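You operate a simulated robot arm through the tools that you are given. There is no shell and no other tool. Be economical: measure what you need, move in short steps, check, and stop when the job is done.

You are at the controls of a simulated two-armed robot. One attempt, no reset.

Task
Put the sock box on the top of the long wall table away on the middle shelf of bay 25. Put the black bag on top of the green pack on the top of the long wall table. Take the white band and put it on the middle of the long bench. Press the bin 92 button to switch it on. Press the bin 65 button to switch it on. Press the bin 22 button to switch it off. Turn the left bin dial to 1. Take the green band and leave it on the steel table top. Do these in any order.
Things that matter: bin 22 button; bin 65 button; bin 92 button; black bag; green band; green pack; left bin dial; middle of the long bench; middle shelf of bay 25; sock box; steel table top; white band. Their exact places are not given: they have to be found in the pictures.

The check looks at the end state, three seconds after you hand in, the way a careful person would. Anything else that was tipped, shoved, dropped, spilled or broken makes it a failure.

Robot
Two 7-joint arms with three-finger grippers on one trunk, on a base that drives. Base frame: it is fixed to the floor where the robot stands at the start and does not move with it; the origin is under the middle of the robot, x ahead of it, y to its left, z up; the surface under the hand at the start is at about z = 0.8. Lengths are in m, angles in degrees, forces in N, time in s.
The left shoulder is at the start at [0.047, 0.154, 0.993], the right one opposite. With the tool pointing down near the work surface each hand reaches from about 0.22 to 0.64 m from the robot's upright axis, wherever it stands, measured 20 degrees to its own side. Places, roughly: bin 22 button [0.8, -3.9, 0.9]; bin 65 button [0.8, -1.9, 0.9]; bin 92 button [0.8, -1.5, 0.9]; black bag (24x11x8 cm) [0.4, -0.2, 0.8]; green band (4x4x3 cm) [-4.8, -0.3, 0.8]; green pack [0.5, -1, 0.75]; left bin dial [-6.3, -0.6, 0.9]; middle of the long bench [-4.6, -2.1, 0.8]; middle shelf of bay 25 [-6.7, -3.9, 1]; sock box [0.5, 0.25, 0.75]; steel table top [-1.6, 0.9, 0.8]; white band (4x4x3 cm) [0.3, -1.2, 0.8]. Payload 2.69 kg a hand.
The tool frame of a hand sits at the grasp point between the pads (the TCP): z along the fingers, y along the line on which they close. The tips reach 0.029 m beyond it. Largest opening 0.12 m; the body of the gripper starts 0.078 m behind the TCP.
Orientation is that of the tool frame in the base frame, as a unit quaternion [x, y, z, w]. With the fingers straight down and closing along the base's y, the tool's x points along the base's -x, its y along +y and its z along -z.

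Tools
- The arms move only by the tool nudge_tool. It takes "left_motion", "right_motion" or both (then of equal length, played together; a hand with none holds still); each is text: rows parted by semicolons, each of 7 numbers parted by spaces: the turn, a rotation vector about the tool's x, y, z in degrees, then the shift along the tool's x, y, z in m, then the opening, from 0 (shut) to 1 (fully open). In form: wx wy wz dx dy dz fingers; .... A call has 1 to 12 rows; each row is the pose to reach, as a shift and turn from the pose commanded when the call began, along the tool's axes at that moment. A row lasts 0.2 s, in which the tool goes at most 0.05 m and 8.6 degrees; a call with a longer step from one row to the next is refused whole, and so is a gripper value outside its range. Where a pose cannot be reached the arm comes as near as it can. A force on the tool above 40 N (or 10 N above the force at the start of the call, whichever is more), or a blocked arm, ends the call early, and 0.2 s more pass. Each finger halts on what it meets, pressing with about 32 N; the grip force reading is that of the motor and also rises with nothing between the fingers. The clock runs only during rows and for 0.2 s after the last one: add rows that repeat a pose to give the fingers time. The reply holds the time, the measured pose of the TCP, the force on the tool along the base axes, the opening and the grip force, in the units named above and with some noise, with the torque about the TCP (base axes, N m) and any sound that the robot's microphone picked up.
- Cameras (640 x 400 px; columns grow to the right, rows downward): "scene" is now at [0.1616, -0.0096, 1.1503]; the picture's right is [-0.12, -0.99, 0.00], its down [-0.48, 0.06, -0.88] and it looks along [0.87, -0.10, -0.48] (base axes); focal length 214 px, centre (320, 200). "left" rides on the left gripper at [0.063, 0, -0.104] in its tool frame; the picture's right is [0.00, 1.00, 0.00], its down [-0.83, 0.00, -0.56] and it looks along [-0.56, 0.00, 0.83] (tool axes); focal length 275 px, centre (320, 200). "right" rides on the right gripper at [0.063, 0, -0.104] in its tool frame; the picture's right is [0.00, 1.00, 0.00], its down [-0.83, 0.00, -0.56] and it looks along [-0.56, 0.00, 0.83] (tool axes); focal length 275 px, centre (320, 200).
- snapshot(camera): a new picture of that camera. No time passes.
- lift_body(by): slides the trunk up (or, below 0, down) by that many m; the arms and the scene camera ride with it, the base frame stays. It gives what a move gives, with no picture.
- drive_base(legs): drives the robot by 1 to 6 legs, each [ahead, left, turn to the left] in m, m and degrees, along the robot's own axes; the way and the turn of a leg run together, so that a leg with both is an arc; at most 1.5 m and 180 degrees a leg. The arms and the cameras ride along, it lands a little off, and it stops where it bumps. It gives what a move gives.
- pan_tilt(pan, tilt): turns the head with the scene camera to pan (to the left, within 80 degrees either way) and tilt (down, from -29 to 69), counted from straight ahead of the robot. It gives what a move gives.
- locate(camera, pixels): there is no depth. For up to 12 entries [column, row, z] of the newest picture of that camera ("zoom" is the newest enlarged one), the place [x, y] in the base frame at which the ray of that pixel passes the height z, good to about 0.002 m. No time passes.
- close_up(camera, box): a new picture of the part [left, top, right, bottom] of that camera's present view, enlarged. No time passes.
- close_job(): hands the job in; it is judged then, once.

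Work in short steps. Measure before you move; look again where a grasp or a placing could have gone wrong, and mend it. You have 124 turns and 136 pictures in all, those below and enlarged ones among them. Open the grippers and draw the arms clear of the work before you hand the job in, unless the task says otherwise.

The tools are called after "Call:" as name(argument=value, ...) on one line, values as JSON. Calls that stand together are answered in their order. nudge_tool: Moves the arms, as the interface text tells. Its arguments: {"type":"object","properties":{"left_motion":{"type":"string"},"right_motion":{"type":"string"}},"required":[]} The other tools are called the same way: lift_body (by) slides the trunk up or down; drive_base (legs) drives the base; pan_tilt (pan, tilt) turns the head that bears the scene camera; snapshot (camera) takes a picture; locate (camera, pixels) gives the place at which the rays of pixels pass given heights; close_up (camera, box) takes an enlarged picture of a part of a camera's view; close_job () hands the job in.

At the start:

```text
time_s: 0.0
left_tool_pos: [0.391, 0.1106, 1.0981]
left_tool_rot: [-0.002, 1.0, 0.0, 0.001]
left_force: [-0.2, 0.6, 0.2]
left_moment: [-0.02, 0.01, -0.01]
left_grip_width: 0.1199
left_grip_force: 0.0
right_tool_pos: [0.3552, -0.1952, 1.0997]
right_tool_rot: [0.001, 1.0, 0.0, -0.001]
right_force: [-1.0, -1.2, 0.0]
right_moment: [0.03, 0.0, -0.01]
right_grip_width: 0.1199
right_grip_force: 0.1
trunk travel left (down, up): [-0.363, 0.075]
robot x, y, heading: [0.0009, 0.0022, -0.2]
head pan, tilt: [-6.7, 28.8]
```

scene: 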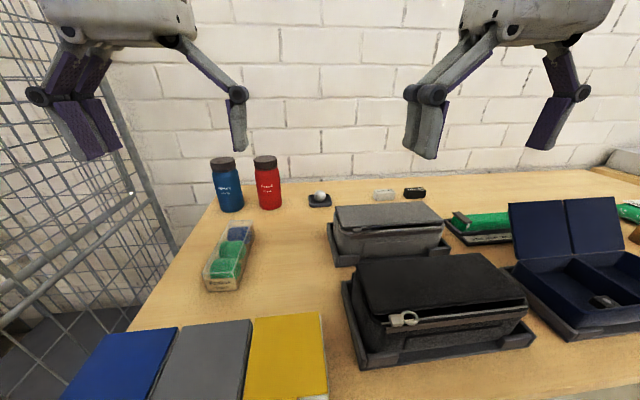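
right: 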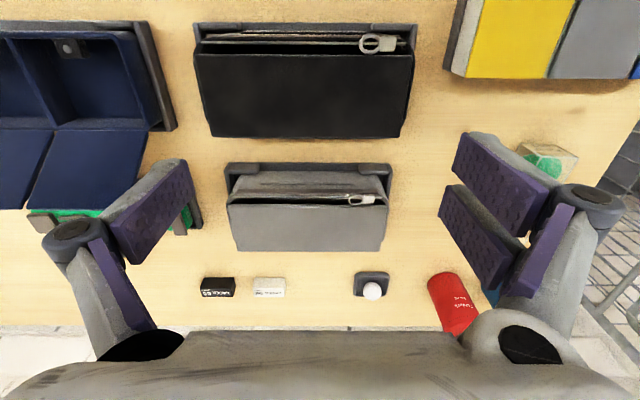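
left: 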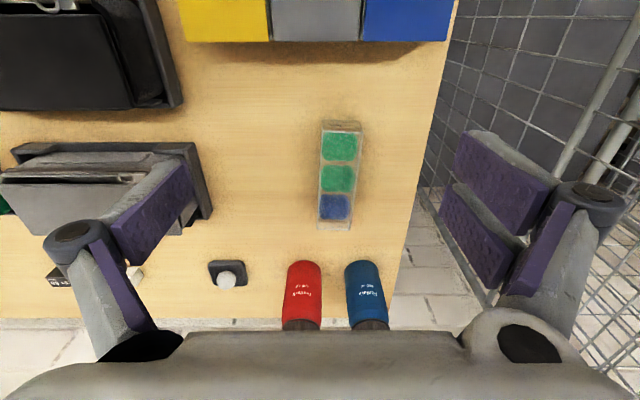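

The start pictures show the sock box (scene 230,255) and the black bag in a tray (435,300). I pan to the right to see the green pack and the white band.

Call:
pan_tilt(pan=-60, tilt=30)

Call:
snapshot(camera="scene")

Call:
close_up(camera="left", box=[240, 80, 440, 280])

```text
time_s: 1.2
left_tool_pos: [0.3905, 0.1117, 1.0988]
left_tool_rot: [0.0, 1.0, 0.0, 0.001]
left_force: [0.0, -0.2, 0.0]
left_moment: [0.03, 0.04, -0.02]
left_grip_width: 0.1198
left_grip_force: 0.1
right_tool_pos: [0.3541, -0.1968, 1.1004]
right_tool_rot: [0.0, 1.0, 0.0, 0.0]
right_force: [0.2, 0.2, -0.2]
right_moment: [-0.02, 0.0, -0.01]
right_grip_width: 0.12
right_grip_force: 0.1
trunk travel left (down, up): [-0.363, 0.075]
robot x, y, heading: [0.0, 0.0003, 0.4]
head pan, tilt: [-60.0, 30.0]
```

```text
132 pictures are left
```

scene: 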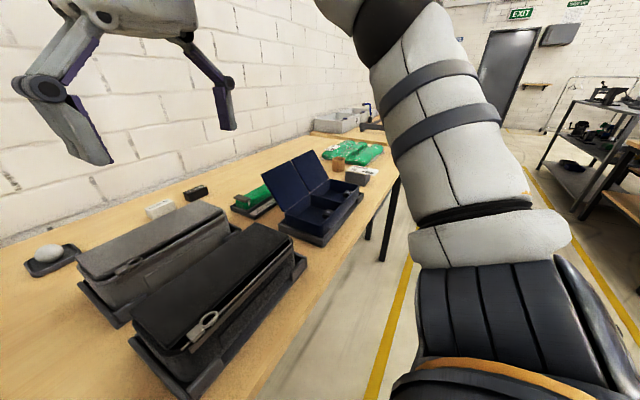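

```text
2.00 times, centred on (340, 180) of left
```

zoom: 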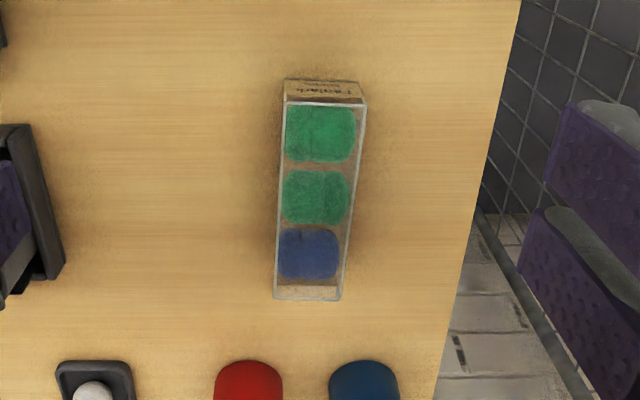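

The right view shows the bag at about (300,80) in a tray; I enlarge it, look at the far green pack region, and measure some points.

Call:
close_up(camera="right", box=[160, 0, 448, 180])

Call:
close_up(camera="scene", box=[220, 100, 412, 220])

Call:
snapshot(camera="right")

Call:
locate(camera="right", pixels=[[193, 22, 0.75], [193, 50, 0.83], [415, 50, 0.83], [410, 138, 0.76], [210, 136, 0.76], [410, 138, 0.83], [210, 136, 0.83]])

Call:
locate(camera="left", pixels=[[322, 122, 0.75], [361, 122, 0.75], [318, 229, 0.75], [350, 229, 0.75], [324, 133, 0.8], [362, 133, 0.8], [319, 222, 0.8], [352, 222, 0.8], [455, 10, 0.75], [395, 310, 0.75]])

```text
2.22 times, centred on (304, 90) of right
```

zoom: 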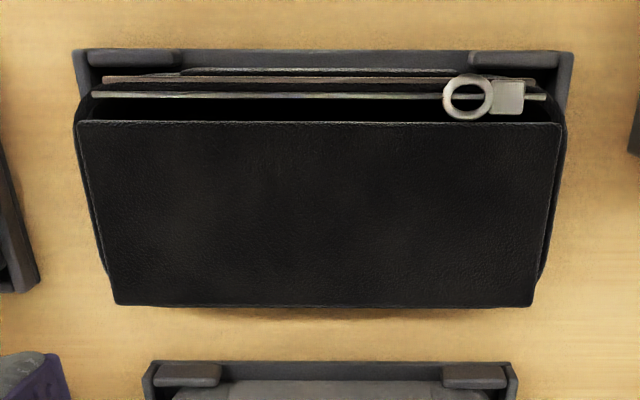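

```text
3.33 times, centred on (316, 160) of scene
```

zoom: 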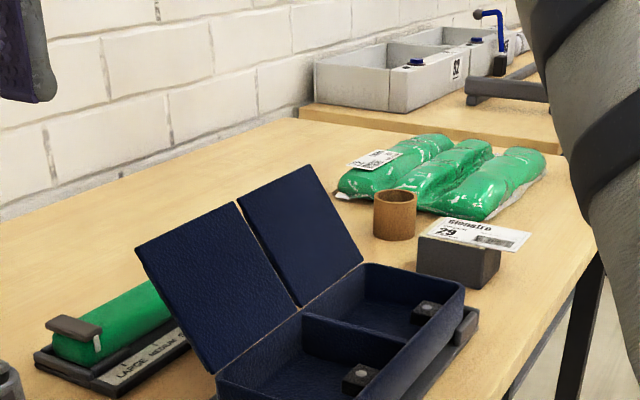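

```text
128 pictures are left
```

right: 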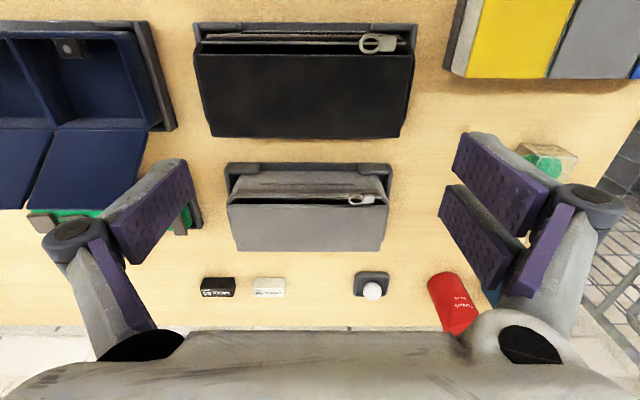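

```text
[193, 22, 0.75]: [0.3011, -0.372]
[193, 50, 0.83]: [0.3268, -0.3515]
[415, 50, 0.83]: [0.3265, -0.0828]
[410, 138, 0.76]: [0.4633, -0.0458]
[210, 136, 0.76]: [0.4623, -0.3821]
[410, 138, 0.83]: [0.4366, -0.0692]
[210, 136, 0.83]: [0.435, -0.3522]
```

```text
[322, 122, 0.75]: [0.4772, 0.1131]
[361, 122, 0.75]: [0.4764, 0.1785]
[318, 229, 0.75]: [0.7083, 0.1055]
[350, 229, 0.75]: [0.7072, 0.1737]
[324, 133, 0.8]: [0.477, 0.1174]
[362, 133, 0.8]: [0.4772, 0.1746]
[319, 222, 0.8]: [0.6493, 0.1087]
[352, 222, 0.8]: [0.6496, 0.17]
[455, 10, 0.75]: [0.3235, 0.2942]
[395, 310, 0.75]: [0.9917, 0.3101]
```

I triangulate the table height using the two little blocks seen in both cameras (scene (160,209),(195,192); right (269,287),(219,287)).

Call:
locate(camera="right", pixels=[[269, 297, 0.75], [269, 297, 0.8], [219, 297, 0.75], [219, 297, 0.8], [35, 208, 0.8], [305, 138, 0.85], [305, 50, 0.88], [305, 138, 0.88]])

Call:
locate(camera="scene", pixels=[[160, 216, 0.75], [160, 216, 0.8], [197, 198, 0.75], [197, 198, 0.8], [240, 200, 0.8], [350, 150, 0.8], [339, 163, 0.8], [314, 171, 0.8]])

```text
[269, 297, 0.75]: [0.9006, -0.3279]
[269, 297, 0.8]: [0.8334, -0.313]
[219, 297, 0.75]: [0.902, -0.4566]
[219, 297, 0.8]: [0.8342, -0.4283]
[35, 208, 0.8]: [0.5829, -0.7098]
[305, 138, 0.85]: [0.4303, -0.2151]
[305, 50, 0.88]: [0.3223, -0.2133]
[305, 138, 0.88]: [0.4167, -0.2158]
```

```text
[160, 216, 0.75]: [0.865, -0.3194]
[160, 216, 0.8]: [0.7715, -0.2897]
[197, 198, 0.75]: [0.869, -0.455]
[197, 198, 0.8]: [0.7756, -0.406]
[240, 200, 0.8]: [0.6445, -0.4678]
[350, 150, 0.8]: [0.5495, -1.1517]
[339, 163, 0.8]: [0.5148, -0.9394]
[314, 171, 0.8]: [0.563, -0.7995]
```

Table z comes out near 0.745, bag top near 0.86, bag centre about (0.37,-0.21); the tray has gaps mid-side for fingers. I turn the right hand 90° above the bag to close along x.

Call:
nudge_tool(right_motion="0 0 8.2 0 0 0 1; 0 0 16.4 0 0 0 1; 0 0 24.6 0 0 0 1; 0 0 32.8 0 0 0 1; 0 0 41 0 0 0 1; 0 0 49.2 0 0 0 1; 0 0 57.4 -0.01 -0.01 0 1; 0 0 65.6 -0.016 -0.018 0 1; 0 0 73.8 -0.016 -0.018 0 1; 0 0 82 -0.016 -0.018 0 1; 0 0 90 -0.016 -0.018 0 1; 0 0 90 -0.016 -0.018 0 1")

Call:
snapshot(camera="right")

Call:
pan_tilt(pan=-20, tilt=40)

Call:
snapshot(camera="scene")

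```text
time_s: 3.8
left_tool_pos: [0.3913, 0.1118, 1.0997]
left_tool_rot: [-0.001, 1.0, 0.0, 0.001]
left_force: [0.3, 0.0, -0.1]
left_moment: [0.0, 0.0, 0.02]
left_grip_width: 0.12
left_grip_force: 0.2
right_tool_pos: [0.3712, -0.2147, 1.0989]
right_tool_rot: [0.708, 0.706, 0.0, 0.0]
right_force: [0.5, 0.2, -0.3]
right_moment: [-0.03, -0.01, -0.01]
right_grip_width: 0.12
right_grip_force: 0.1
trunk travel left (down, up): [-0.363, 0.075]
robot x, y, heading: [0.0013, 0.002, -0.0]
head pan, tilt: [-60.0, 30.0]
```

```text
127 pictures are left
```

right: 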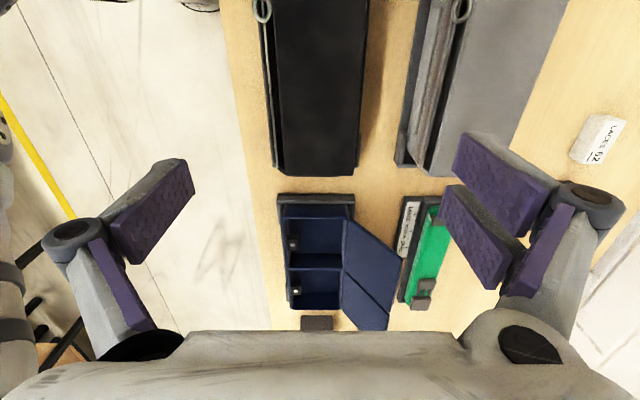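

```text
time_s: 4.9
left_tool_pos: [0.3909, 0.1106, 1.0988]
left_tool_rot: [-0.001, 1.0, 0.0, 0.001]
left_force: [-0.4, 0.2, 0.3]
left_moment: [0.01, 0.01, 0.01]
left_grip_width: 0.1198
left_grip_force: 0.2
right_tool_pos: [0.3714, -0.2144, 1.1002]
right_tool_rot: [0.707, 0.707, 0.0, 0.0]
right_force: [0.3, 0.6, 0.2]
right_moment: [-0.03, 0.01, -0.02]
right_grip_width: 0.1198
right_grip_force: 0.1
trunk travel left (down, up): [-0.363, 0.075]
robot x, y, heading: [0.0017, 0.0016, -0.2]
head pan, tilt: [-20.0, 40.0]
```

```text
126 pictures are left
```

scene: 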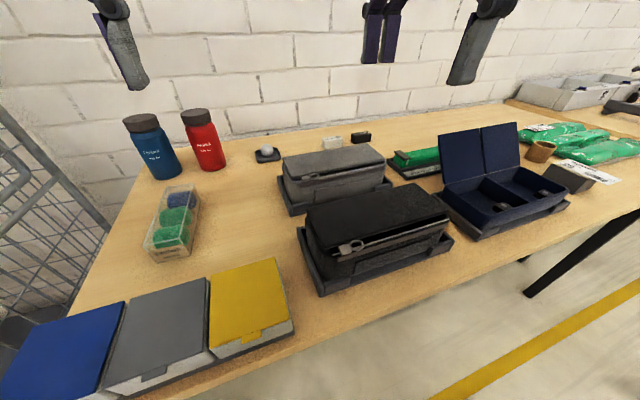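

I enlarge the bag in the right view (columns 260–375) to find its front and rear walls and check the tray.

Call:
close_up(camera="right", box=[230, 0, 400, 180])

Call:
close_up(camera="scene", box=[290, 170, 466, 300])

Call:
locate(camera="right", pixels=[[260, 60, 0.83], [270, 60, 0.85], [366, 60, 0.85], [366, 60, 0.83], [278, 172, 0.85], [356, 172, 0.85], [262, 120, 0.83], [268, 150, 0.76], [385, 0, 0.76]])

Call:
locate(camera="scene", pixels=[[307, 210, 0.83], [307, 210, 0.85], [405, 185, 0.83], [405, 185, 0.85], [451, 215, 0.83], [451, 215, 0.85], [326, 253, 0.83], [326, 253, 0.85]])

```text
2.22 times, centred on (315, 90) of right
```

zoom: 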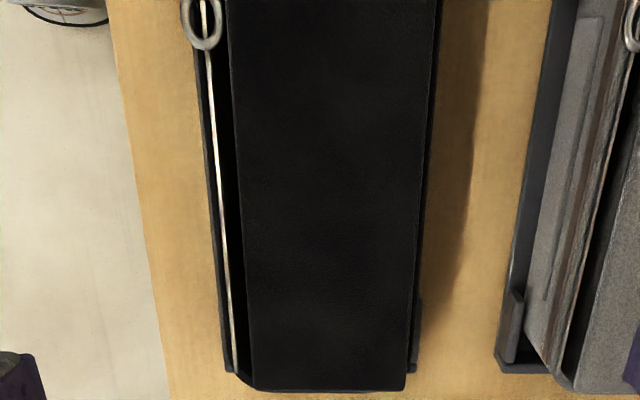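

```text
3.08 times, centred on (378, 235) of scene
```

zoom: 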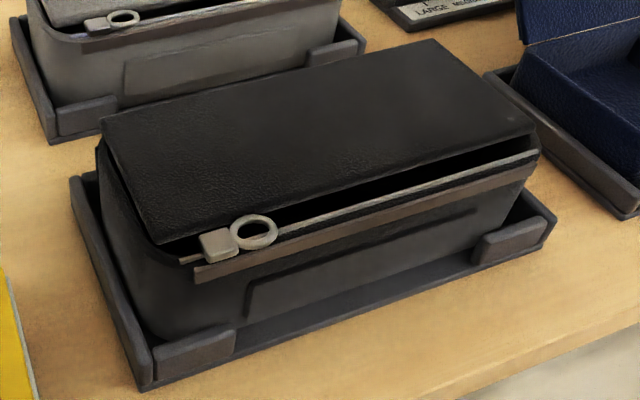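

```text
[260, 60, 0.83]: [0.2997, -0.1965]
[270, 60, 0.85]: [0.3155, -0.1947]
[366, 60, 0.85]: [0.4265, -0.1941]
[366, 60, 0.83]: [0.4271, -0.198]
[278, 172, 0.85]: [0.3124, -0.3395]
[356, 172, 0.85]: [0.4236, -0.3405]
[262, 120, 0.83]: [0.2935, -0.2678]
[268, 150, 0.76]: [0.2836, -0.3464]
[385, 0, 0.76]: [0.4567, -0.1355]
```

```text
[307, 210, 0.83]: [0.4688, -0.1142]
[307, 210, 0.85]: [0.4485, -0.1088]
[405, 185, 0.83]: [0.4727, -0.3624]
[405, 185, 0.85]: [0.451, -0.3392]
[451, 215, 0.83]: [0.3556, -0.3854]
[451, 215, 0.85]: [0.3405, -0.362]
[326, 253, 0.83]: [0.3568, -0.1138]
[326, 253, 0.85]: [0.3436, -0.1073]
```

Lid is about x 0.326–0.421, zip front ~0.306, top z ≈0.865. I lower the right hand to z≈0.93 centred on x≈0.364 and look again.

Call:
nudge_tool(right_motion="0 0 0 0 -0.004 0.04 1; 0 0 0 0 -0.008 0.08 1; 0 0 0 0 -0.008 0.12 1; 0 0 0 0 -0.008 0.155 1; 0 0 0 0 -0.008 0.165 1")

Call:
snapshot(camera="right")

Call:
close_up(camera="scene", box=[260, 80, 480, 300])

```text
time_s: 6.1
left_tool_pos: [0.3906, 0.1115, 1.0988]
left_tool_rot: [0.0, 1.0, 0.0, 0.001]
left_force: [-0.3, 0.4, 0.0]
left_moment: [0.01, 0.02, -0.02]
left_grip_width: 0.1197
left_grip_force: 0.0
right_tool_pos: [0.3644, -0.2138, 0.9338]
right_tool_rot: [0.707, 0.707, 0.0, 0.0]
right_force: [0.1, -0.6, 0.2]
right_moment: [0.02, 0.01, 0.03]
right_grip_width: 0.1202
right_grip_force: 0.1
trunk travel left (down, up): [-0.363, 0.075]
robot x, y, heading: [0.0013, -0.0018, -0.2]
head pan, tilt: [-20.0, 40.0]
```

```text
123 pictures are left
```

right: 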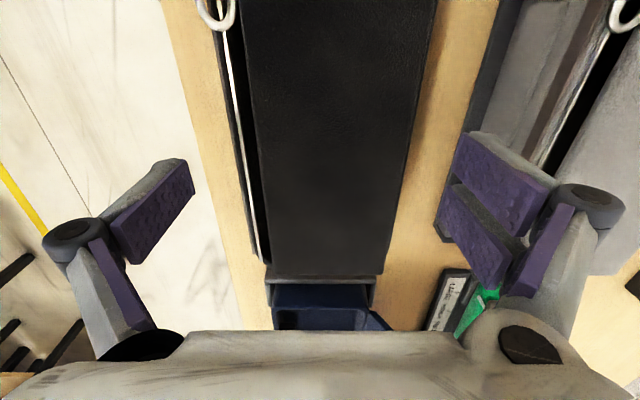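

```text
1.82 times, centred on (370, 190) of scene
```

zoom: 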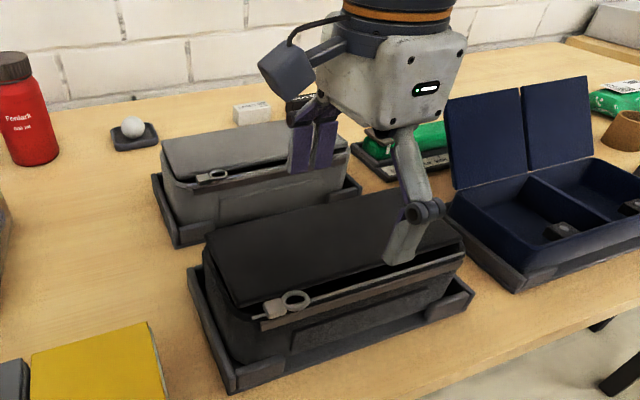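

From two heights: bag spans x≈0.312–0.420, top z≈0.88, fitting 11 cm. Centre x 0.366; I descend to z≈0.84 with small steps, watching force.

Call:
nudge_tool(right_motion="0 0 0 0 0.002 0.02 1; 0 0 0 0 0.002 0.035 1; 0 0 0 0 0.002 0.05 1; 0 0 0 0 0.002 0.065 1; 0 0 0 0 0.002 0.08 1; 0 0 0 0 0.002 0.095 1; 0 0 0 0 0.002 0.095 1")

Call:
snapshot(camera="right")

Call:
close_up(camera="scene", box=[290, 120, 466, 300])

```text
time_s: 7.7
left_tool_pos: [0.3905, 0.1112, 1.0999]
left_tool_rot: [-0.001, 1.0, 0.0, 0.0]
left_force: [-1.2, 0.2, 0.1]
left_moment: [-0.01, 0.02, -0.03]
left_grip_width: 0.12
left_grip_force: 0.0
right_tool_pos: [0.3664, -0.2117, 0.8379]
right_tool_rot: [0.707, 0.707, 0.0, 0.0]
right_force: [0.5, 0.4, -0.6]
right_moment: [-0.01, 0.02, 0.03]
right_grip_width: 0.12
right_grip_force: 0.1
trunk travel left (down, up): [-0.363, 0.075]
robot x, y, heading: [-0.0011, 0.0008, 0.1]
head pan, tilt: [-20.0, 40.0]
```

```text
121 pictures are left
```

right: 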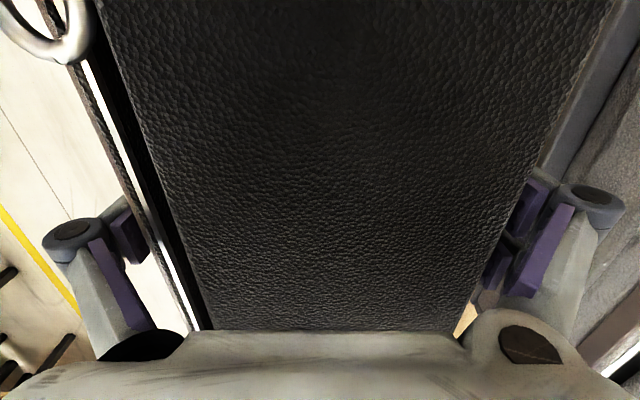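

```text
2.22 times, centred on (378, 210) of scene
```

zoom: 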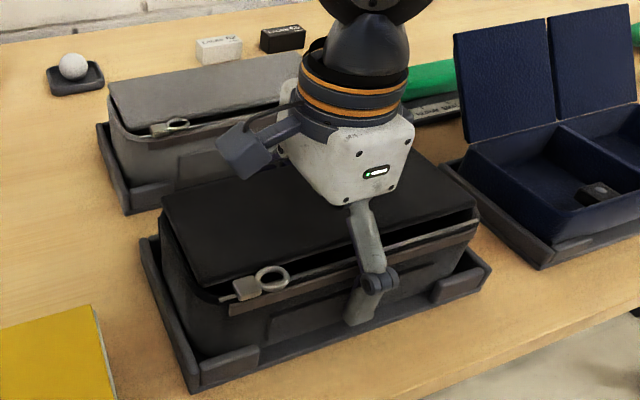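

Fingers straddle the bag without contact. I close and lift.

Call:
nudge_tool(right_motion="0 0 0 0 0 0.006 1; 0 0 0 0 0 0.006 0.5; 0 0 0 0 0 0.006 0; 0 0 0 0 0 0.006 0; 0 0 0 0 0 -0.02 0; 0 0 0 0 0 -0.06 0; 0 0 0 0 0 -0.1 0; 0 0 0 0 0 -0.15 0; 0 0 0 0 0 -0.2 0; 0 0 0 0 0 -0.2 0")

Call:
snapshot(camera="scene")

```text
time_s: 9.9
left_tool_pos: [0.3908, 0.1105, 1.0987]
left_tool_rot: [0.0, 1.0, 0.0, 0.0]
left_force: [-0.2, -1.4, -0.1]
left_moment: [-0.01, -0.05, 0.0]
left_grip_width: 0.1199
left_grip_force: 0.2
right_tool_pos: [0.3666, -0.2171, 1.0408]
right_tool_rot: [0.707, 0.708, 0.0, 0.001]
right_force: [0.4, 0.5, -3.3]
right_moment: [0.0, -0.02, 0.0]
right_grip_width: 0.1121
right_grip_force: 32.1
trunk travel left (down, up): [-0.363, 0.075]
robot x, y, heading: [-0.0009, -0.0012, 0.1]
head pan, tilt: [-20.0, 40.0]
```

```text
119 pictures are left
```

scene: 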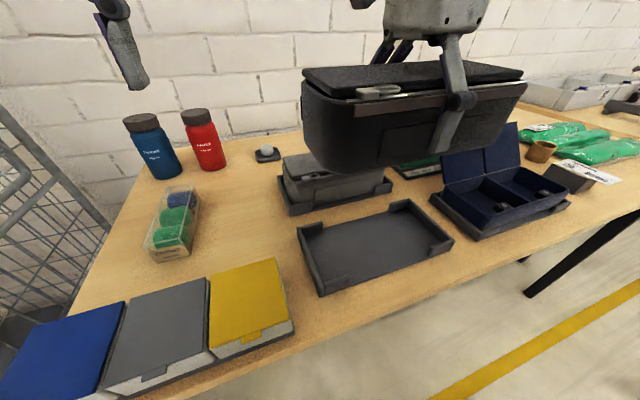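

Bag held (3.3 N). Now the sock box: measure its corners in the scene picture, and enlarge it.

Call:
close_up(camera="scene", box=[130, 170, 220, 270])

Call:
close_up(camera="left", box=[290, 100, 390, 250])

```text
4.00 times, centred on (175, 220) of scene
```

zoom: 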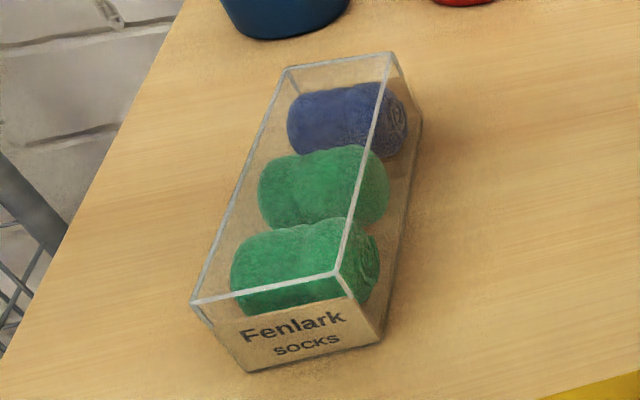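

```text
2.67 times, centred on (340, 175) of left
```

zoom: 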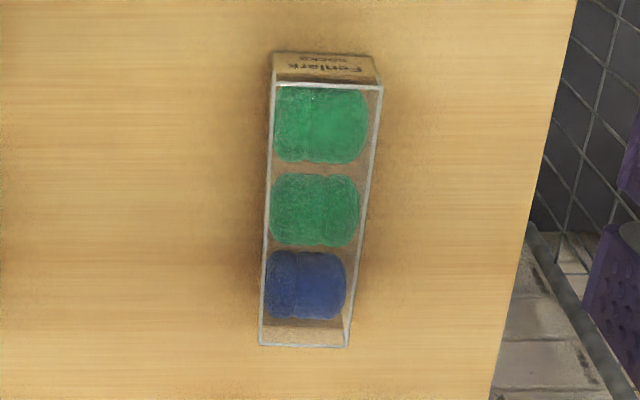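

I triangulate the sock box corners: scene top near (143,246)/(180,238), far (167,187.5)/(193,183.5), bottom near (157,263)/(190,255).

Call:
locate(camera="scene", pixels=[[143, 246, 0.8], [143, 246, 0.84], [180, 238, 0.8], [180, 238, 0.84], [167, 187.5, 0.8], [167, 187.5, 0.84], [193, 183.5, 0.8], [193, 183.5, 0.84], [157, 263, 0.76], [157, 263, 0.8], [190, 255, 0.76], [190, 255, 0.8]])

Call:
snapshot(camera="left")

Call:
locate(camera="left", pixels=[[363.6, 133, 0.8], [363.6, 133, 0.84], [323, 131, 0.8], [323, 131, 0.84], [350.5, 229.7, 0.8], [350.5, 229.7, 0.84], [318.3, 228.6, 0.8], [318.3, 228.6, 0.84], [359.5, 120.6, 0.76], [359.5, 120.6, 0.8], [323, 119.5, 0.76], [323, 119.5, 0.8]])

```text
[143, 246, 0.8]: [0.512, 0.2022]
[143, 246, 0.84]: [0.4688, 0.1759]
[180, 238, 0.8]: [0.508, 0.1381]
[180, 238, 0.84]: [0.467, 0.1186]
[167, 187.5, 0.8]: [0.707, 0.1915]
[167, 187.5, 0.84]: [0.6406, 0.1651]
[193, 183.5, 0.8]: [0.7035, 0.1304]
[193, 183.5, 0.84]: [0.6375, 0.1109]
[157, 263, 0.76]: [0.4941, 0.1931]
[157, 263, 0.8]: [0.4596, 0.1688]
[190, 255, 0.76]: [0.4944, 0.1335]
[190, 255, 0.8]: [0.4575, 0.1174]
```

```text
116 pictures are left
```

left: 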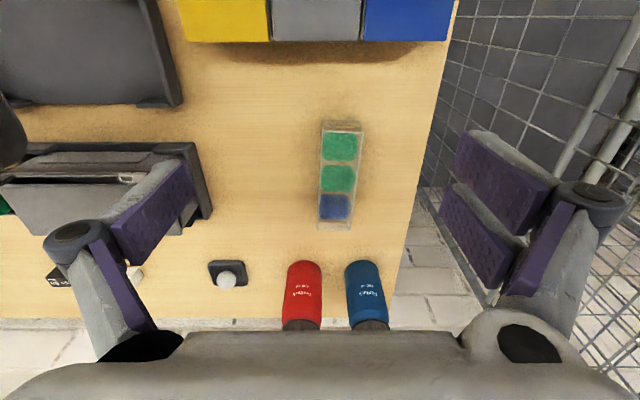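

```text
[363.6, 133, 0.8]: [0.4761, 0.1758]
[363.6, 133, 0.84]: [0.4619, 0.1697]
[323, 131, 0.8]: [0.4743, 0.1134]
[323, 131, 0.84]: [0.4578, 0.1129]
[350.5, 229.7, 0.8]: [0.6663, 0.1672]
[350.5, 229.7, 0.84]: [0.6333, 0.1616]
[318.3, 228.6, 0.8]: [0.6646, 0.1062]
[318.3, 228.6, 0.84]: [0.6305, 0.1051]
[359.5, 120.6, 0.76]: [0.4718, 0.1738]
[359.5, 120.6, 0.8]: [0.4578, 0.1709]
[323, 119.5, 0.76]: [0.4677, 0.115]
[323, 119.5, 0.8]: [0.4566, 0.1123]
```

Sock box: top z≈0.845, table z≈0.80, x 0.458–0.63, y centre ≈0.139. I approach with the left hand pitched 40° forward near the box's near end, so it can later be put into a shelf from the front.

Call:
nudge_tool(left_motion="0 -8 0 -0.009 0.006 0.037 1; 0 -16 0 -0.018 0.012 0.075 1; 0 -24 0 -0.027 0.018 0.112 1; 0 -32 0 -0.036 0.024 0.15 1; 0 -40 0 -0.045 0.029 0.18 1; 0 -40 0 -0.045 0.029 0.18 1")

Call:
snapshot(camera="left")

Call:
close_up(camera="scene", box=[60, 80, 320, 340])

```text
time_s: 11.3
left_tool_pos: [0.4371, 0.1374, 0.9201]
left_tool_rot: [0.0, 0.939, 0.0, 0.343]
left_force: [-0.4, -0.6, 0.7]
left_moment: [-0.01, 0.01, -0.03]
left_grip_width: 0.1198
left_grip_force: 0.1
right_tool_pos: [0.3672, -0.2166, 1.0391]
right_tool_rot: [0.707, 0.707, 0.0, 0.0]
right_force: [-0.6, -0.3, -3.1]
right_moment: [0.0, -0.01, -0.03]
right_grip_width: 0.112
right_grip_force: 32.0
trunk travel left (down, up): [-0.363, 0.075]
robot x, y, heading: [-0.0029, 0.0006, -0.0]
head pan, tilt: [-20.0, 40.0]
```

```text
115 pictures are left
```

left: 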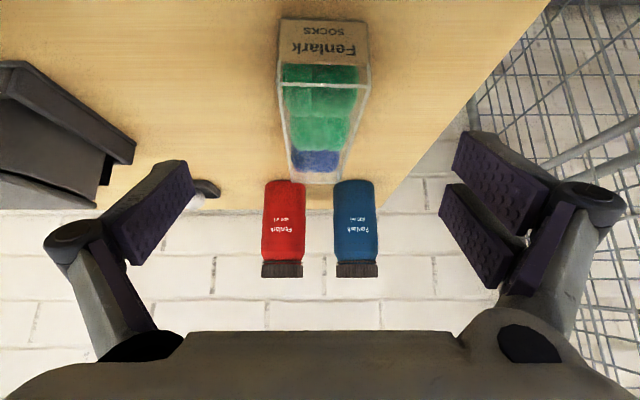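

```text
1.54 times, centred on (190, 210) of scene
```

zoom: 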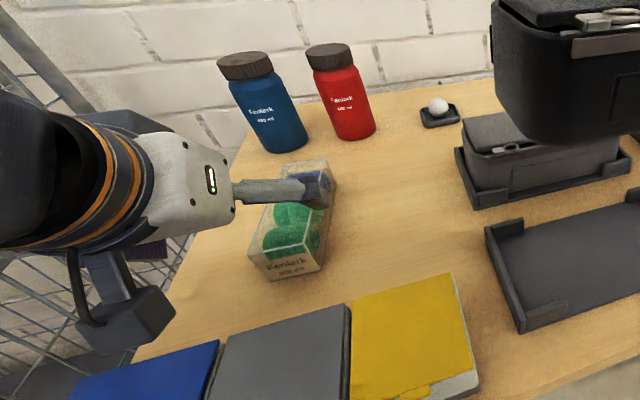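

I advance along the tool axis to z≈0.838 over the box's near part.

Call:
nudge_tool(left_motion="0 0 0 0.001 0.0016 0.03 1; 0 0 0 0.002 0.0016 0.055 1; 0 0 0 0.003 0.0016 0.08 1; 0 0 0 0.0045 0.0016 0.095 1; 0 0 0 0.0045 0.0016 0.103 1; 0 0 0 0.0045 0.0016 0.103 1")

Call:
snapshot(camera="left")

Call:
close_up(camera="scene", box=[60, 80, 320, 340])

```text
time_s: 12.7
left_tool_pos: [0.4995, 0.1405, 0.8369]
left_tool_rot: [-0.001, 0.94, 0.001, 0.342]
left_force: [-1.1, 0.3, -0.3]
left_moment: [-0.03, -0.01, 0.02]
left_grip_width: 0.1197
left_grip_force: 0.1
right_tool_pos: [0.3676, -0.2149, 1.0407]
right_tool_rot: [0.707, 0.708, 0.0, 0.0]
right_force: [0.3, -0.4, -3.4]
right_moment: [0.0, 0.03, 0.0]
right_grip_width: 0.1115
right_grip_force: 31.7
trunk travel left (down, up): [-0.363, 0.075]
robot x, y, heading: [-0.0008, -0.0017, 0.1]
head pan, tilt: [-20.0, 40.0]
```

```text
113 pictures are left
```

left: 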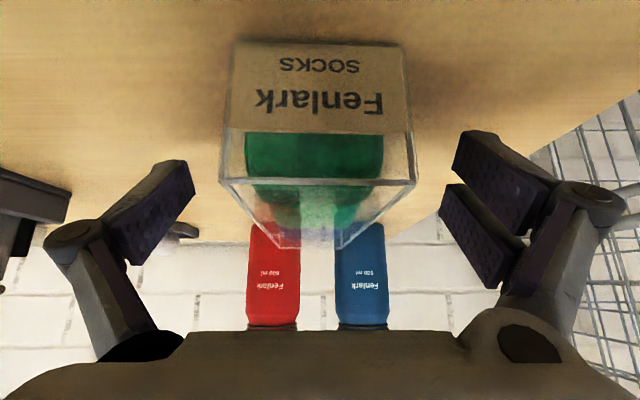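

```text
1.54 times, centred on (190, 210) of scene
```

zoom: 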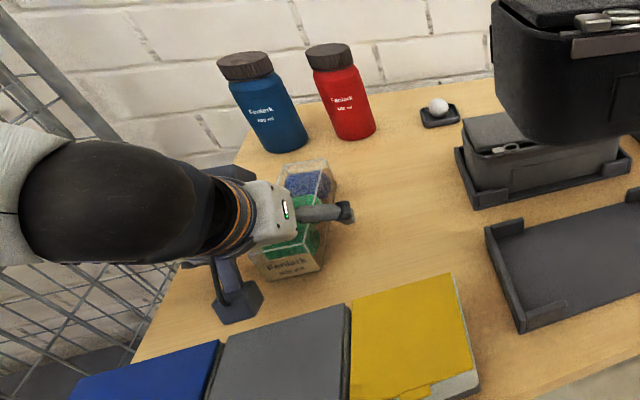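

Fingers straddle the box; I close and lift straight up.

Call:
nudge_tool(left_motion="0 0 0 0 0 0 0.5; 0 0 0 0 0 0 0.2; 0 0 0 0 0 0 0; 0 0 0 0 0 0 0; 0 0 0 -0.013 0 -0.0153 0; 0 0 0 -0.039 0 -0.046 0; 0 0 0 -0.064 0 -0.0766 0; 0 0 0 -0.09 0 -0.107 0; 0 0 0 -0.116 0 -0.138 0; 0 0 0 -0.116 0 -0.138 0")

Call:
snapshot(camera="scene")

```text
time_s: 14.9
left_tool_pos: [0.5, 0.1422, 1.0186]
left_tool_rot: [0.0, 0.94, 0.0, 0.342]
left_force: [-0.6, 0.3, -1.3]
left_moment: [-0.02, 0.07, 0.02]
left_grip_width: 0.0575
left_grip_force: 31.9
right_tool_pos: [0.3662, -0.2159, 1.0395]
right_tool_rot: [0.707, 0.707, 0.0, 0.001]
right_force: [0.0, 0.1, -3.1]
right_moment: [-0.04, 0.0, -0.01]
right_grip_width: 0.1114
right_grip_force: 32.2
trunk travel left (down, up): [-0.363, 0.075]
robot x, y, heading: [0.0011, 0.0014, 0.1]
head pan, tilt: [-20.0, 40.0]
```

```text
111 pictures are left
```

scene: 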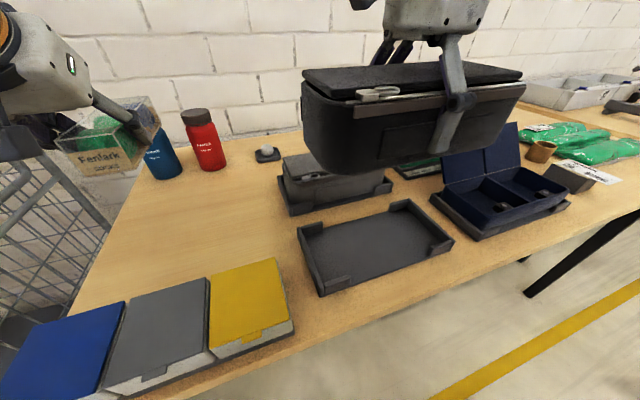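

Both held. I back off 0.3 m and drive right 0.8 m to look at the green pack and white band.

Call:
drive_base(legs=[[-0.3, 0, 0], [0, -0.8, 0]])

Call:
pan_tilt(pan=-10, tilt=35)

Call:
snapshot(camera="scene")

```text
time_s: 23.0
left_tool_pos: [0.1909, -0.6483, 1.0196]
left_tool_rot: [0.003, 0.939, -0.001, 0.343]
left_force: [-0.5, 0.2, -1.8]
left_moment: [0.01, 0.05, -0.04]
left_grip_width: 0.0576
left_grip_force: 31.6
right_tool_pos: [0.0574, -1.0052, 1.04]
right_tool_rot: [0.71, 0.704, 0.0, 0.0]
right_force: [0.6, -0.2, -3.7]
right_moment: [0.01, -0.03, 0.02]
right_grip_width: 0.1104
right_grip_force: 32.0
trunk travel left (down, up): [-0.363, 0.075]
robot x, y, heading: [-0.313, -0.7873, -0.4]
head pan, tilt: [-20.0, 40.0]
```

```text
time_s: 23.7
left_tool_pos: [0.1921, -0.6482, 1.0181]
left_tool_rot: [0.002, 0.94, -0.001, 0.342]
left_force: [-0.4, 0.5, 0.2]
left_moment: [-0.01, 0.04, 0.03]
left_grip_width: 0.0576
left_grip_force: 31.7
right_tool_pos: [0.0574, -1.0035, 1.0391]
right_tool_rot: [0.709, 0.705, 0.0, 0.0]
right_force: [0.1, -0.8, -3.4]
right_moment: [-0.02, -0.01, 0.0]
right_grip_width: 0.1102
right_grip_force: 32.2
trunk travel left (down, up): [-0.363, 0.075]
robot x, y, heading: [-0.3092, -0.7895, -0.2]
head pan, tilt: [-10.0, 35.0]
```

```text
110 pictures are left
```

scene: 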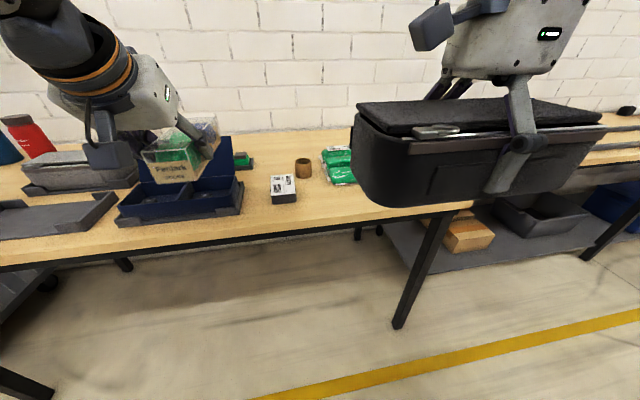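

The bag blocks the view; I drive another 0.55 m right and look to the left/down.

Call:
drive_base(legs=[[0, -0.55, 0]])

Call:
pan_tilt(pan=12, tilt=35)

Call:
snapshot(camera="scene")

Call:
snapshot(camera="left")

```text
time_s: 28.4
left_tool_pos: [0.1898, -1.194, 1.019]
left_tool_rot: [0.001, 0.939, 0.0, 0.343]
left_force: [-0.4, -0.4, -1.3]
left_moment: [-0.03, 0.09, -0.01]
left_grip_width: 0.0574
left_grip_force: 31.7
right_tool_pos: [0.055, -1.5506, 1.0395]
right_tool_rot: [0.708, 0.706, 0.0, 0.0]
right_force: [-0.5, 0.1, -2.7]
right_moment: [-0.01, 0.02, -0.02]
right_grip_width: 0.1098
right_grip_force: 31.9
trunk travel left (down, up): [-0.363, 0.075]
robot x, y, heading: [-0.3112, -1.3317, -0.0]
head pan, tilt: [-10.0, 35.0]
```

```text
time_s: 29.3
left_tool_pos: [0.1896, -1.1934, 1.0187]
left_tool_rot: [0.001, 0.94, -0.001, 0.342]
left_force: [0.1, 0.2, -1.5]
left_moment: [0.04, 0.05, -0.01]
left_grip_width: 0.0572
left_grip_force: 32.0
right_tool_pos: [0.0549, -1.5499, 1.0404]
right_tool_rot: [0.708, 0.706, 0.0, -0.001]
right_force: [-0.4, 0.1, -4.1]
right_moment: [-0.03, -0.02, 0.01]
right_grip_width: 0.1102
right_grip_force: 32.1
trunk travel left (down, up): [-0.363, 0.075]
robot x, y, heading: [-0.3123, -1.3335, -0.0]
head pan, tilt: [12.0, 35.0]
```

```text
109 pictures are left
```

scene: 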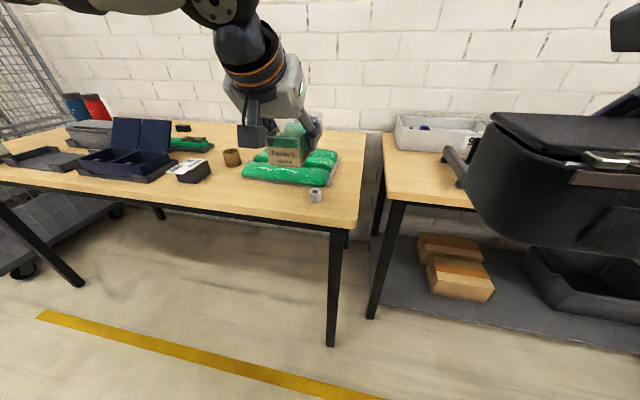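

```text
108 pictures are left
```

left: 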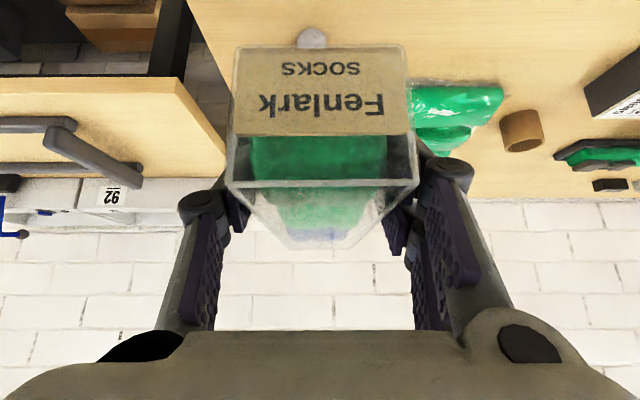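

The green 3-roll pack is at scene (290,168) and the white ring at (316,195). I enlarge and measure.

Call:
close_up(camera="scene", box=[220, 130, 360, 220])

Call:
locate(camera="scene", pixels=[[243, 172, 0.82], [330, 185, 0.82], [336, 155, 0.82], [338, 163, 0.82], [316, 200, 0.8], [360, 222, 0.8], [365, 135, 0.8], [255, 157, 0.82]])

```text
4.44 times, centred on (290, 175) of scene
```

zoom: 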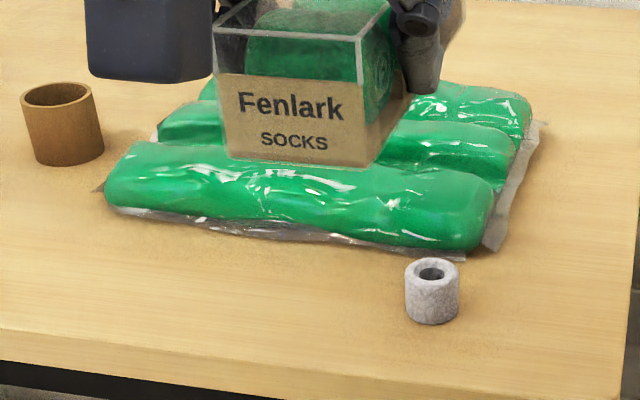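

```text
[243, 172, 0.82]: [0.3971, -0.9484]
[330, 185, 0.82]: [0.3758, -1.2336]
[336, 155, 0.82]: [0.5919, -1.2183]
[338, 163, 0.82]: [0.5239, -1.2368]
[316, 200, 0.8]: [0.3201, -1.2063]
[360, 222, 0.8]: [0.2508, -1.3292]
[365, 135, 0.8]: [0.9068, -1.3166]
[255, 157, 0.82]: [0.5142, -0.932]
```

Pack spans x 0.37–0.60, y −0.945…−1.235 (centre (0.487,−1.09)); ring at (0.32,−1.206). I raise the trunk 7 cm and drive so the right hand can reach the pack.

Call:
lift_body(by=0.07)

Call:
drive_base(legs=[[0, 0.459, 0], [0.31, 0, 0]])

Call:
pan_tilt(pan=-25, tilt=45)

Call:
snapshot(camera="scene")

```text
time_s: 30.4
left_tool_pos: [0.1901, -1.1926, 1.088]
left_tool_rot: [0.0, 0.94, 0.0, 0.341]
left_force: [0.2, -0.1, -1.6]
left_moment: [0.01, 0.04, 0.0]
left_grip_width: 0.0576
left_grip_force: 32.4
right_tool_pos: [0.0562, -1.5505, 1.1088]
right_tool_rot: [0.708, 0.707, -0.002, -0.002]
right_force: [0.1, 0.4, -3.5]
right_moment: [0.04, 0.03, -0.03]
right_grip_width: 0.1098
right_grip_force: 32.2
trunk travel left (down, up): [-0.433, 0.005]
robot x, y, heading: [-0.3108, -1.3335, 0.2]
head pan, tilt: [12.0, 35.0]
```

```text
time_s: 36.2
left_tool_pos: [0.5046, -0.725, 1.0896]
left_tool_rot: [-0.003, 0.94, 0.001, 0.342]
left_force: [-1.0, -0.6, -1.7]
left_moment: [0.0, 0.08, 0.02]
left_grip_width: 0.0574
left_grip_force: 31.9
right_tool_pos: [0.3728, -1.0821, 1.1101]
right_tool_rot: [0.706, 0.708, 0.0, 0.0]
right_force: [0.1, 0.1, -3.2]
right_moment: [-0.01, 0.0, -0.01]
right_grip_width: 0.1095
right_grip_force: 32.2
trunk travel left (down, up): [-0.433, 0.005]
robot x, y, heading: [0.0064, -0.8665, 0.1]
head pan, tilt: [12.0, 35.0]
```

```text
time_s: 37.2
left_tool_pos: [0.5061, -0.7245, 1.0892]
left_tool_rot: [-0.003, 0.94, 0.0, 0.342]
left_force: [0.2, 0.9, -1.6]
left_moment: [0.02, 0.05, 0.0]
left_grip_width: 0.0575
left_grip_force: 32.3
right_tool_pos: [0.3727, -1.0817, 1.1095]
right_tool_rot: [0.706, 0.708, 0.0, 0.0]
right_force: [-0.3, 0.5, -3.8]
right_moment: [-0.02, 0.0, -0.03]
right_grip_width: 0.11
right_grip_force: 31.7
trunk travel left (down, up): [-0.433, 0.005]
robot x, y, heading: [0.0088, -0.8704, 0.1]
head pan, tilt: [-25.0, 45.0]
```

```text
106 pictures are left
```

scene: 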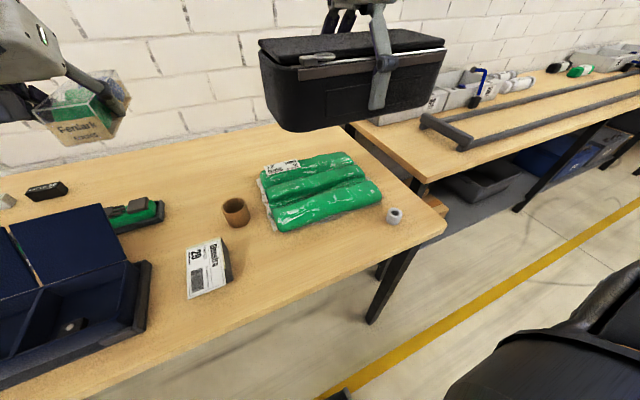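

Clear view of the pack; I measure its corners and the ring, plus the wooden ring.

Call:
locate(camera="scene", pixels=[[276, 222, 0.83], [380, 192, 0.83], [350, 155, 0.83], [262, 178, 0.83], [394, 217, 0.8], [394, 217, 0.82], [234, 222, 0.8], [321, 188, 0.84]])

Call:
close_up(camera="scene", box=[240, 130, 420, 250])

```text
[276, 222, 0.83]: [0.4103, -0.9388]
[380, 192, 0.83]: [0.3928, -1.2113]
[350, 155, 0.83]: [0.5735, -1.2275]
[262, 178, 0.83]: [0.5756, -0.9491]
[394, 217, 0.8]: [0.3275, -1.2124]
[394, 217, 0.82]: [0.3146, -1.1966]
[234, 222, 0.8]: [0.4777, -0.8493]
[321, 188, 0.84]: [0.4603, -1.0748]
```

```text
3.33 times, centred on (330, 190) of scene
```

zoom: 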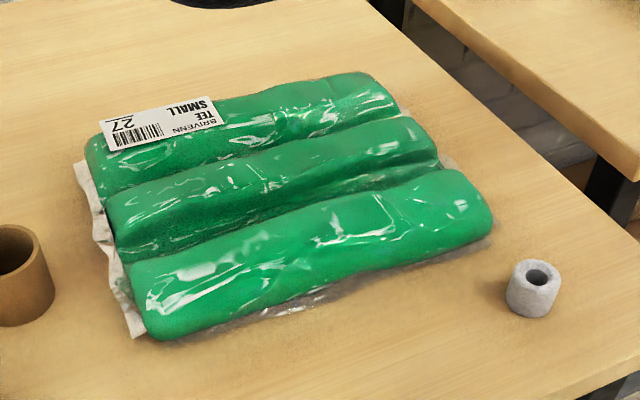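

Pack centre (0.487,−1.082). I move the bag over it and down to TCP z≈0.90.

Call:
nudge_tool(right_motion="0 0 0 0 0.04 0 0; 0 0 0 0 0.08 0 0; 0 0 0 0 0.114 0 0; 0 0 0 0 0.114 0.04 0; 0 0 0 0 0.114 0.08 0; 0 0 0 0 0.114 0.12 0; 0 0 0 0 0.114 0.16 0; 0 0 0 0 0.114 0.195 0; 0 0 0 0 0.114 0.207 0; 0 0 0 0 0.114 0.207 0")

Call:
close_up(camera="scene", box=[220, 90, 440, 250])

```text
time_s: 39.4
left_tool_pos: [0.5046, -0.7236, 1.0888]
left_tool_rot: [-0.003, 0.939, 0.0, 0.343]
left_force: [0.6, 0.4, -1.2]
left_moment: [0.03, 0.06, 0.0]
left_grip_width: 0.0576
left_grip_force: 31.9
right_tool_pos: [0.4866, -1.0824, 0.9036]
right_tool_rot: [0.705, 0.709, 0.0, 0.0]
right_force: [0.0, 0.6, -3.4]
right_moment: [-0.01, -0.03, -0.02]
right_grip_width: 0.1097
right_grip_force: 32.2
trunk travel left (down, up): [-0.433, 0.005]
robot x, y, heading: [0.0054, -0.869, 0.3]
head pan, tilt: [-25.0, 45.0]
```

```text
2.50 times, centred on (330, 170) of scene
```

zoom: 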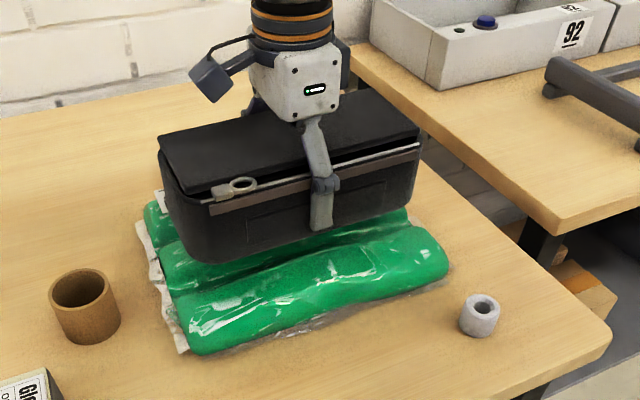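

The bag hovers over the pack; I nudge 1 cm nearer and lower in fine steps until contact shows in the force.

Call:
nudge_tool(right_motion="0 0 0 -0.005 -0.01 0.008 0; 0 0 0 -0.005 -0.01 0.014 0; 0 0 0 -0.005 -0.01 0.02 0; 0 0 0 -0.005 -0.01 0.025 0; 0 0 0 -0.005 -0.01 0.025 0")

Call:
close_up(camera="scene", box=[220, 90, 440, 250])

```text
time_s: 40.6
left_tool_pos: [0.5048, -0.7255, 1.0895]
left_tool_rot: [-0.003, 0.939, 0.0, 0.344]
left_force: [-0.4, 0.4, -1.2]
left_moment: [0.0, 0.02, 0.04]
left_grip_width: 0.0572
left_grip_force: 31.6
right_tool_pos: [0.4767, -1.0863, 0.8786]
right_tool_rot: [0.706, 0.709, 0.0, 0.0]
right_force: [0.8, -0.1, -3.4]
right_moment: [-0.01, 0.01, 0.04]
right_grip_width: 0.1096
right_grip_force: 31.9
trunk travel left (down, up): [-0.433, 0.005]
robot x, y, heading: [0.0078, -0.8634, 0.0]
head pan, tilt: [-25.0, 45.0]
```

```text
2.50 times, centred on (330, 170) of scene
```

zoom: 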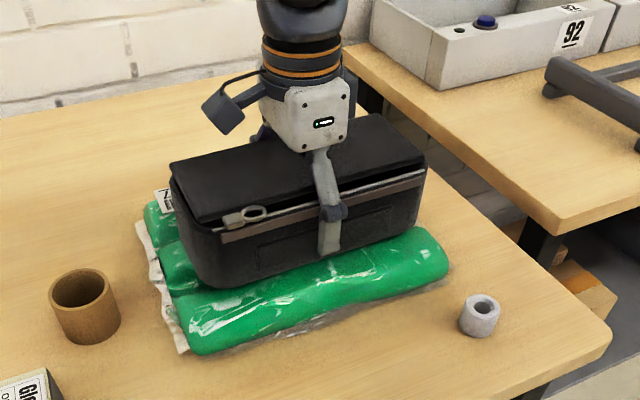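

Still no contact. I shift another 1.5 cm toward me (so it rests on two rolls) and keep lowering slowly.

Call:
nudge_tool(right_motion="0 0 0 0 -0.008 0 0; 0 0 0 0 -0.015 0.004 0; 0 0 0 0 -0.015 0.008 0; 0 0 0 0 -0.015 0.012 0; 0 0 0 0 -0.015 0.012 0")

Call:
close_up(camera="scene", box=[220, 90, 440, 250])

```text
time_s: 41.8
left_tool_pos: [0.5028, -0.723, 1.0896]
left_tool_rot: [-0.002, 0.939, 0.0, 0.344]
left_force: [0.2, -0.4, -1.0]
left_moment: [0.02, 0.08, 0.01]
left_grip_width: 0.0573
left_grip_force: 31.8
right_tool_pos: [0.4627, -1.088, 0.8723]
right_tool_rot: [0.705, 0.709, 0.005, 0.005]
right_force: [-5.3, 0.7, 31.9]
right_moment: [0.39, 1.23, -0.12]
right_grip_width: 0.1118
right_grip_force: 31.7
trunk travel left (down, up): [-0.433, 0.005]
robot x, y, heading: [0.0054, -0.8695, 0.4]
head pan, tilt: [-25.0, 45.0]
stopped in row 5 (right hand): the force on the tool passed its limit at 42 N (the readings are from after the stop); the commanded pose is now the measured one
```

```text
2.50 times, centred on (330, 170) of scene
```

zoom: 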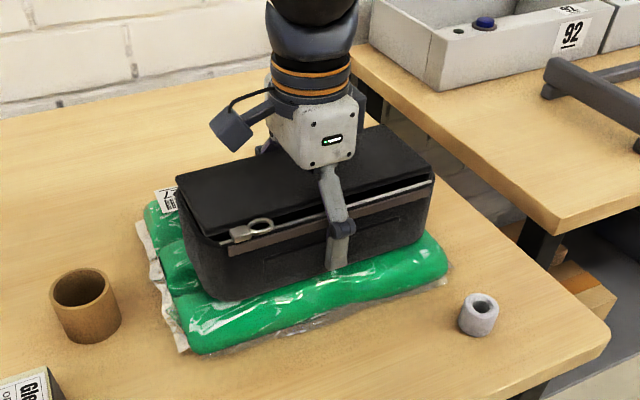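

Contact at z≈0.872 (32 N). I back off 3 mm, open, and lift away.

Call:
nudge_tool(right_motion="0 0 0 0 0 -0.003 0; 0 0 0 0 0 -0.003 0.95; 0 0 0 0 0 -0.003 1; 0 0 0 0 0 -0.003 1; 0 0 0 0 0 -0.01 1; 0 0 0 0 0 -0.03 1; 0 0 0 0 0 -0.06 1; 0 0 0 0 0 -0.1 1; 0 0 0 0 0 -0.14 1; 0 0 0 0 0 -0.18 1; 0 0 0 0 0 -0.18 1")

Call:
snapshot(camera="scene")

```text
time_s: 44.2
left_tool_pos: [0.5057, -0.7246, 1.088]
left_tool_rot: [-0.004, 0.94, 0.001, 0.342]
left_force: [0.8, 0.2, -1.3]
left_moment: [0.0, 0.07, -0.01]
left_grip_width: 0.0575
left_grip_force: 32.2
right_tool_pos: [0.4638, -1.0863, 1.0465]
right_tool_rot: [0.705, 0.709, 0.002, 0.003]
right_force: [-0.3, -0.6, 0.5]
right_moment: [-0.02, -0.02, -0.01]
right_grip_width: 0.1199
right_grip_force: 0.0
trunk travel left (down, up): [-0.433, 0.005]
robot x, y, heading: [0.0076, -0.8654, 0.2]
head pan, tilt: [-25.0, 45.0]
```

```text
101 pictures are left
```

scene: 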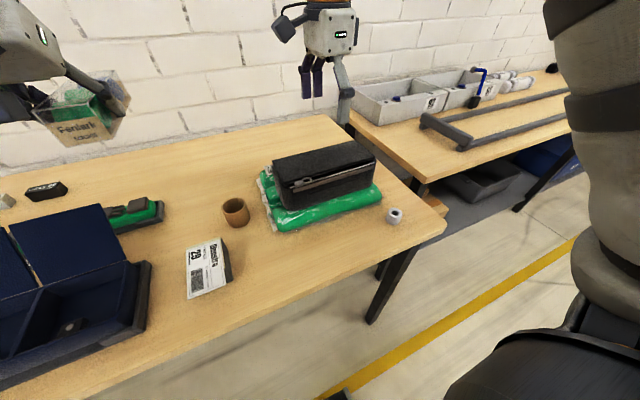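

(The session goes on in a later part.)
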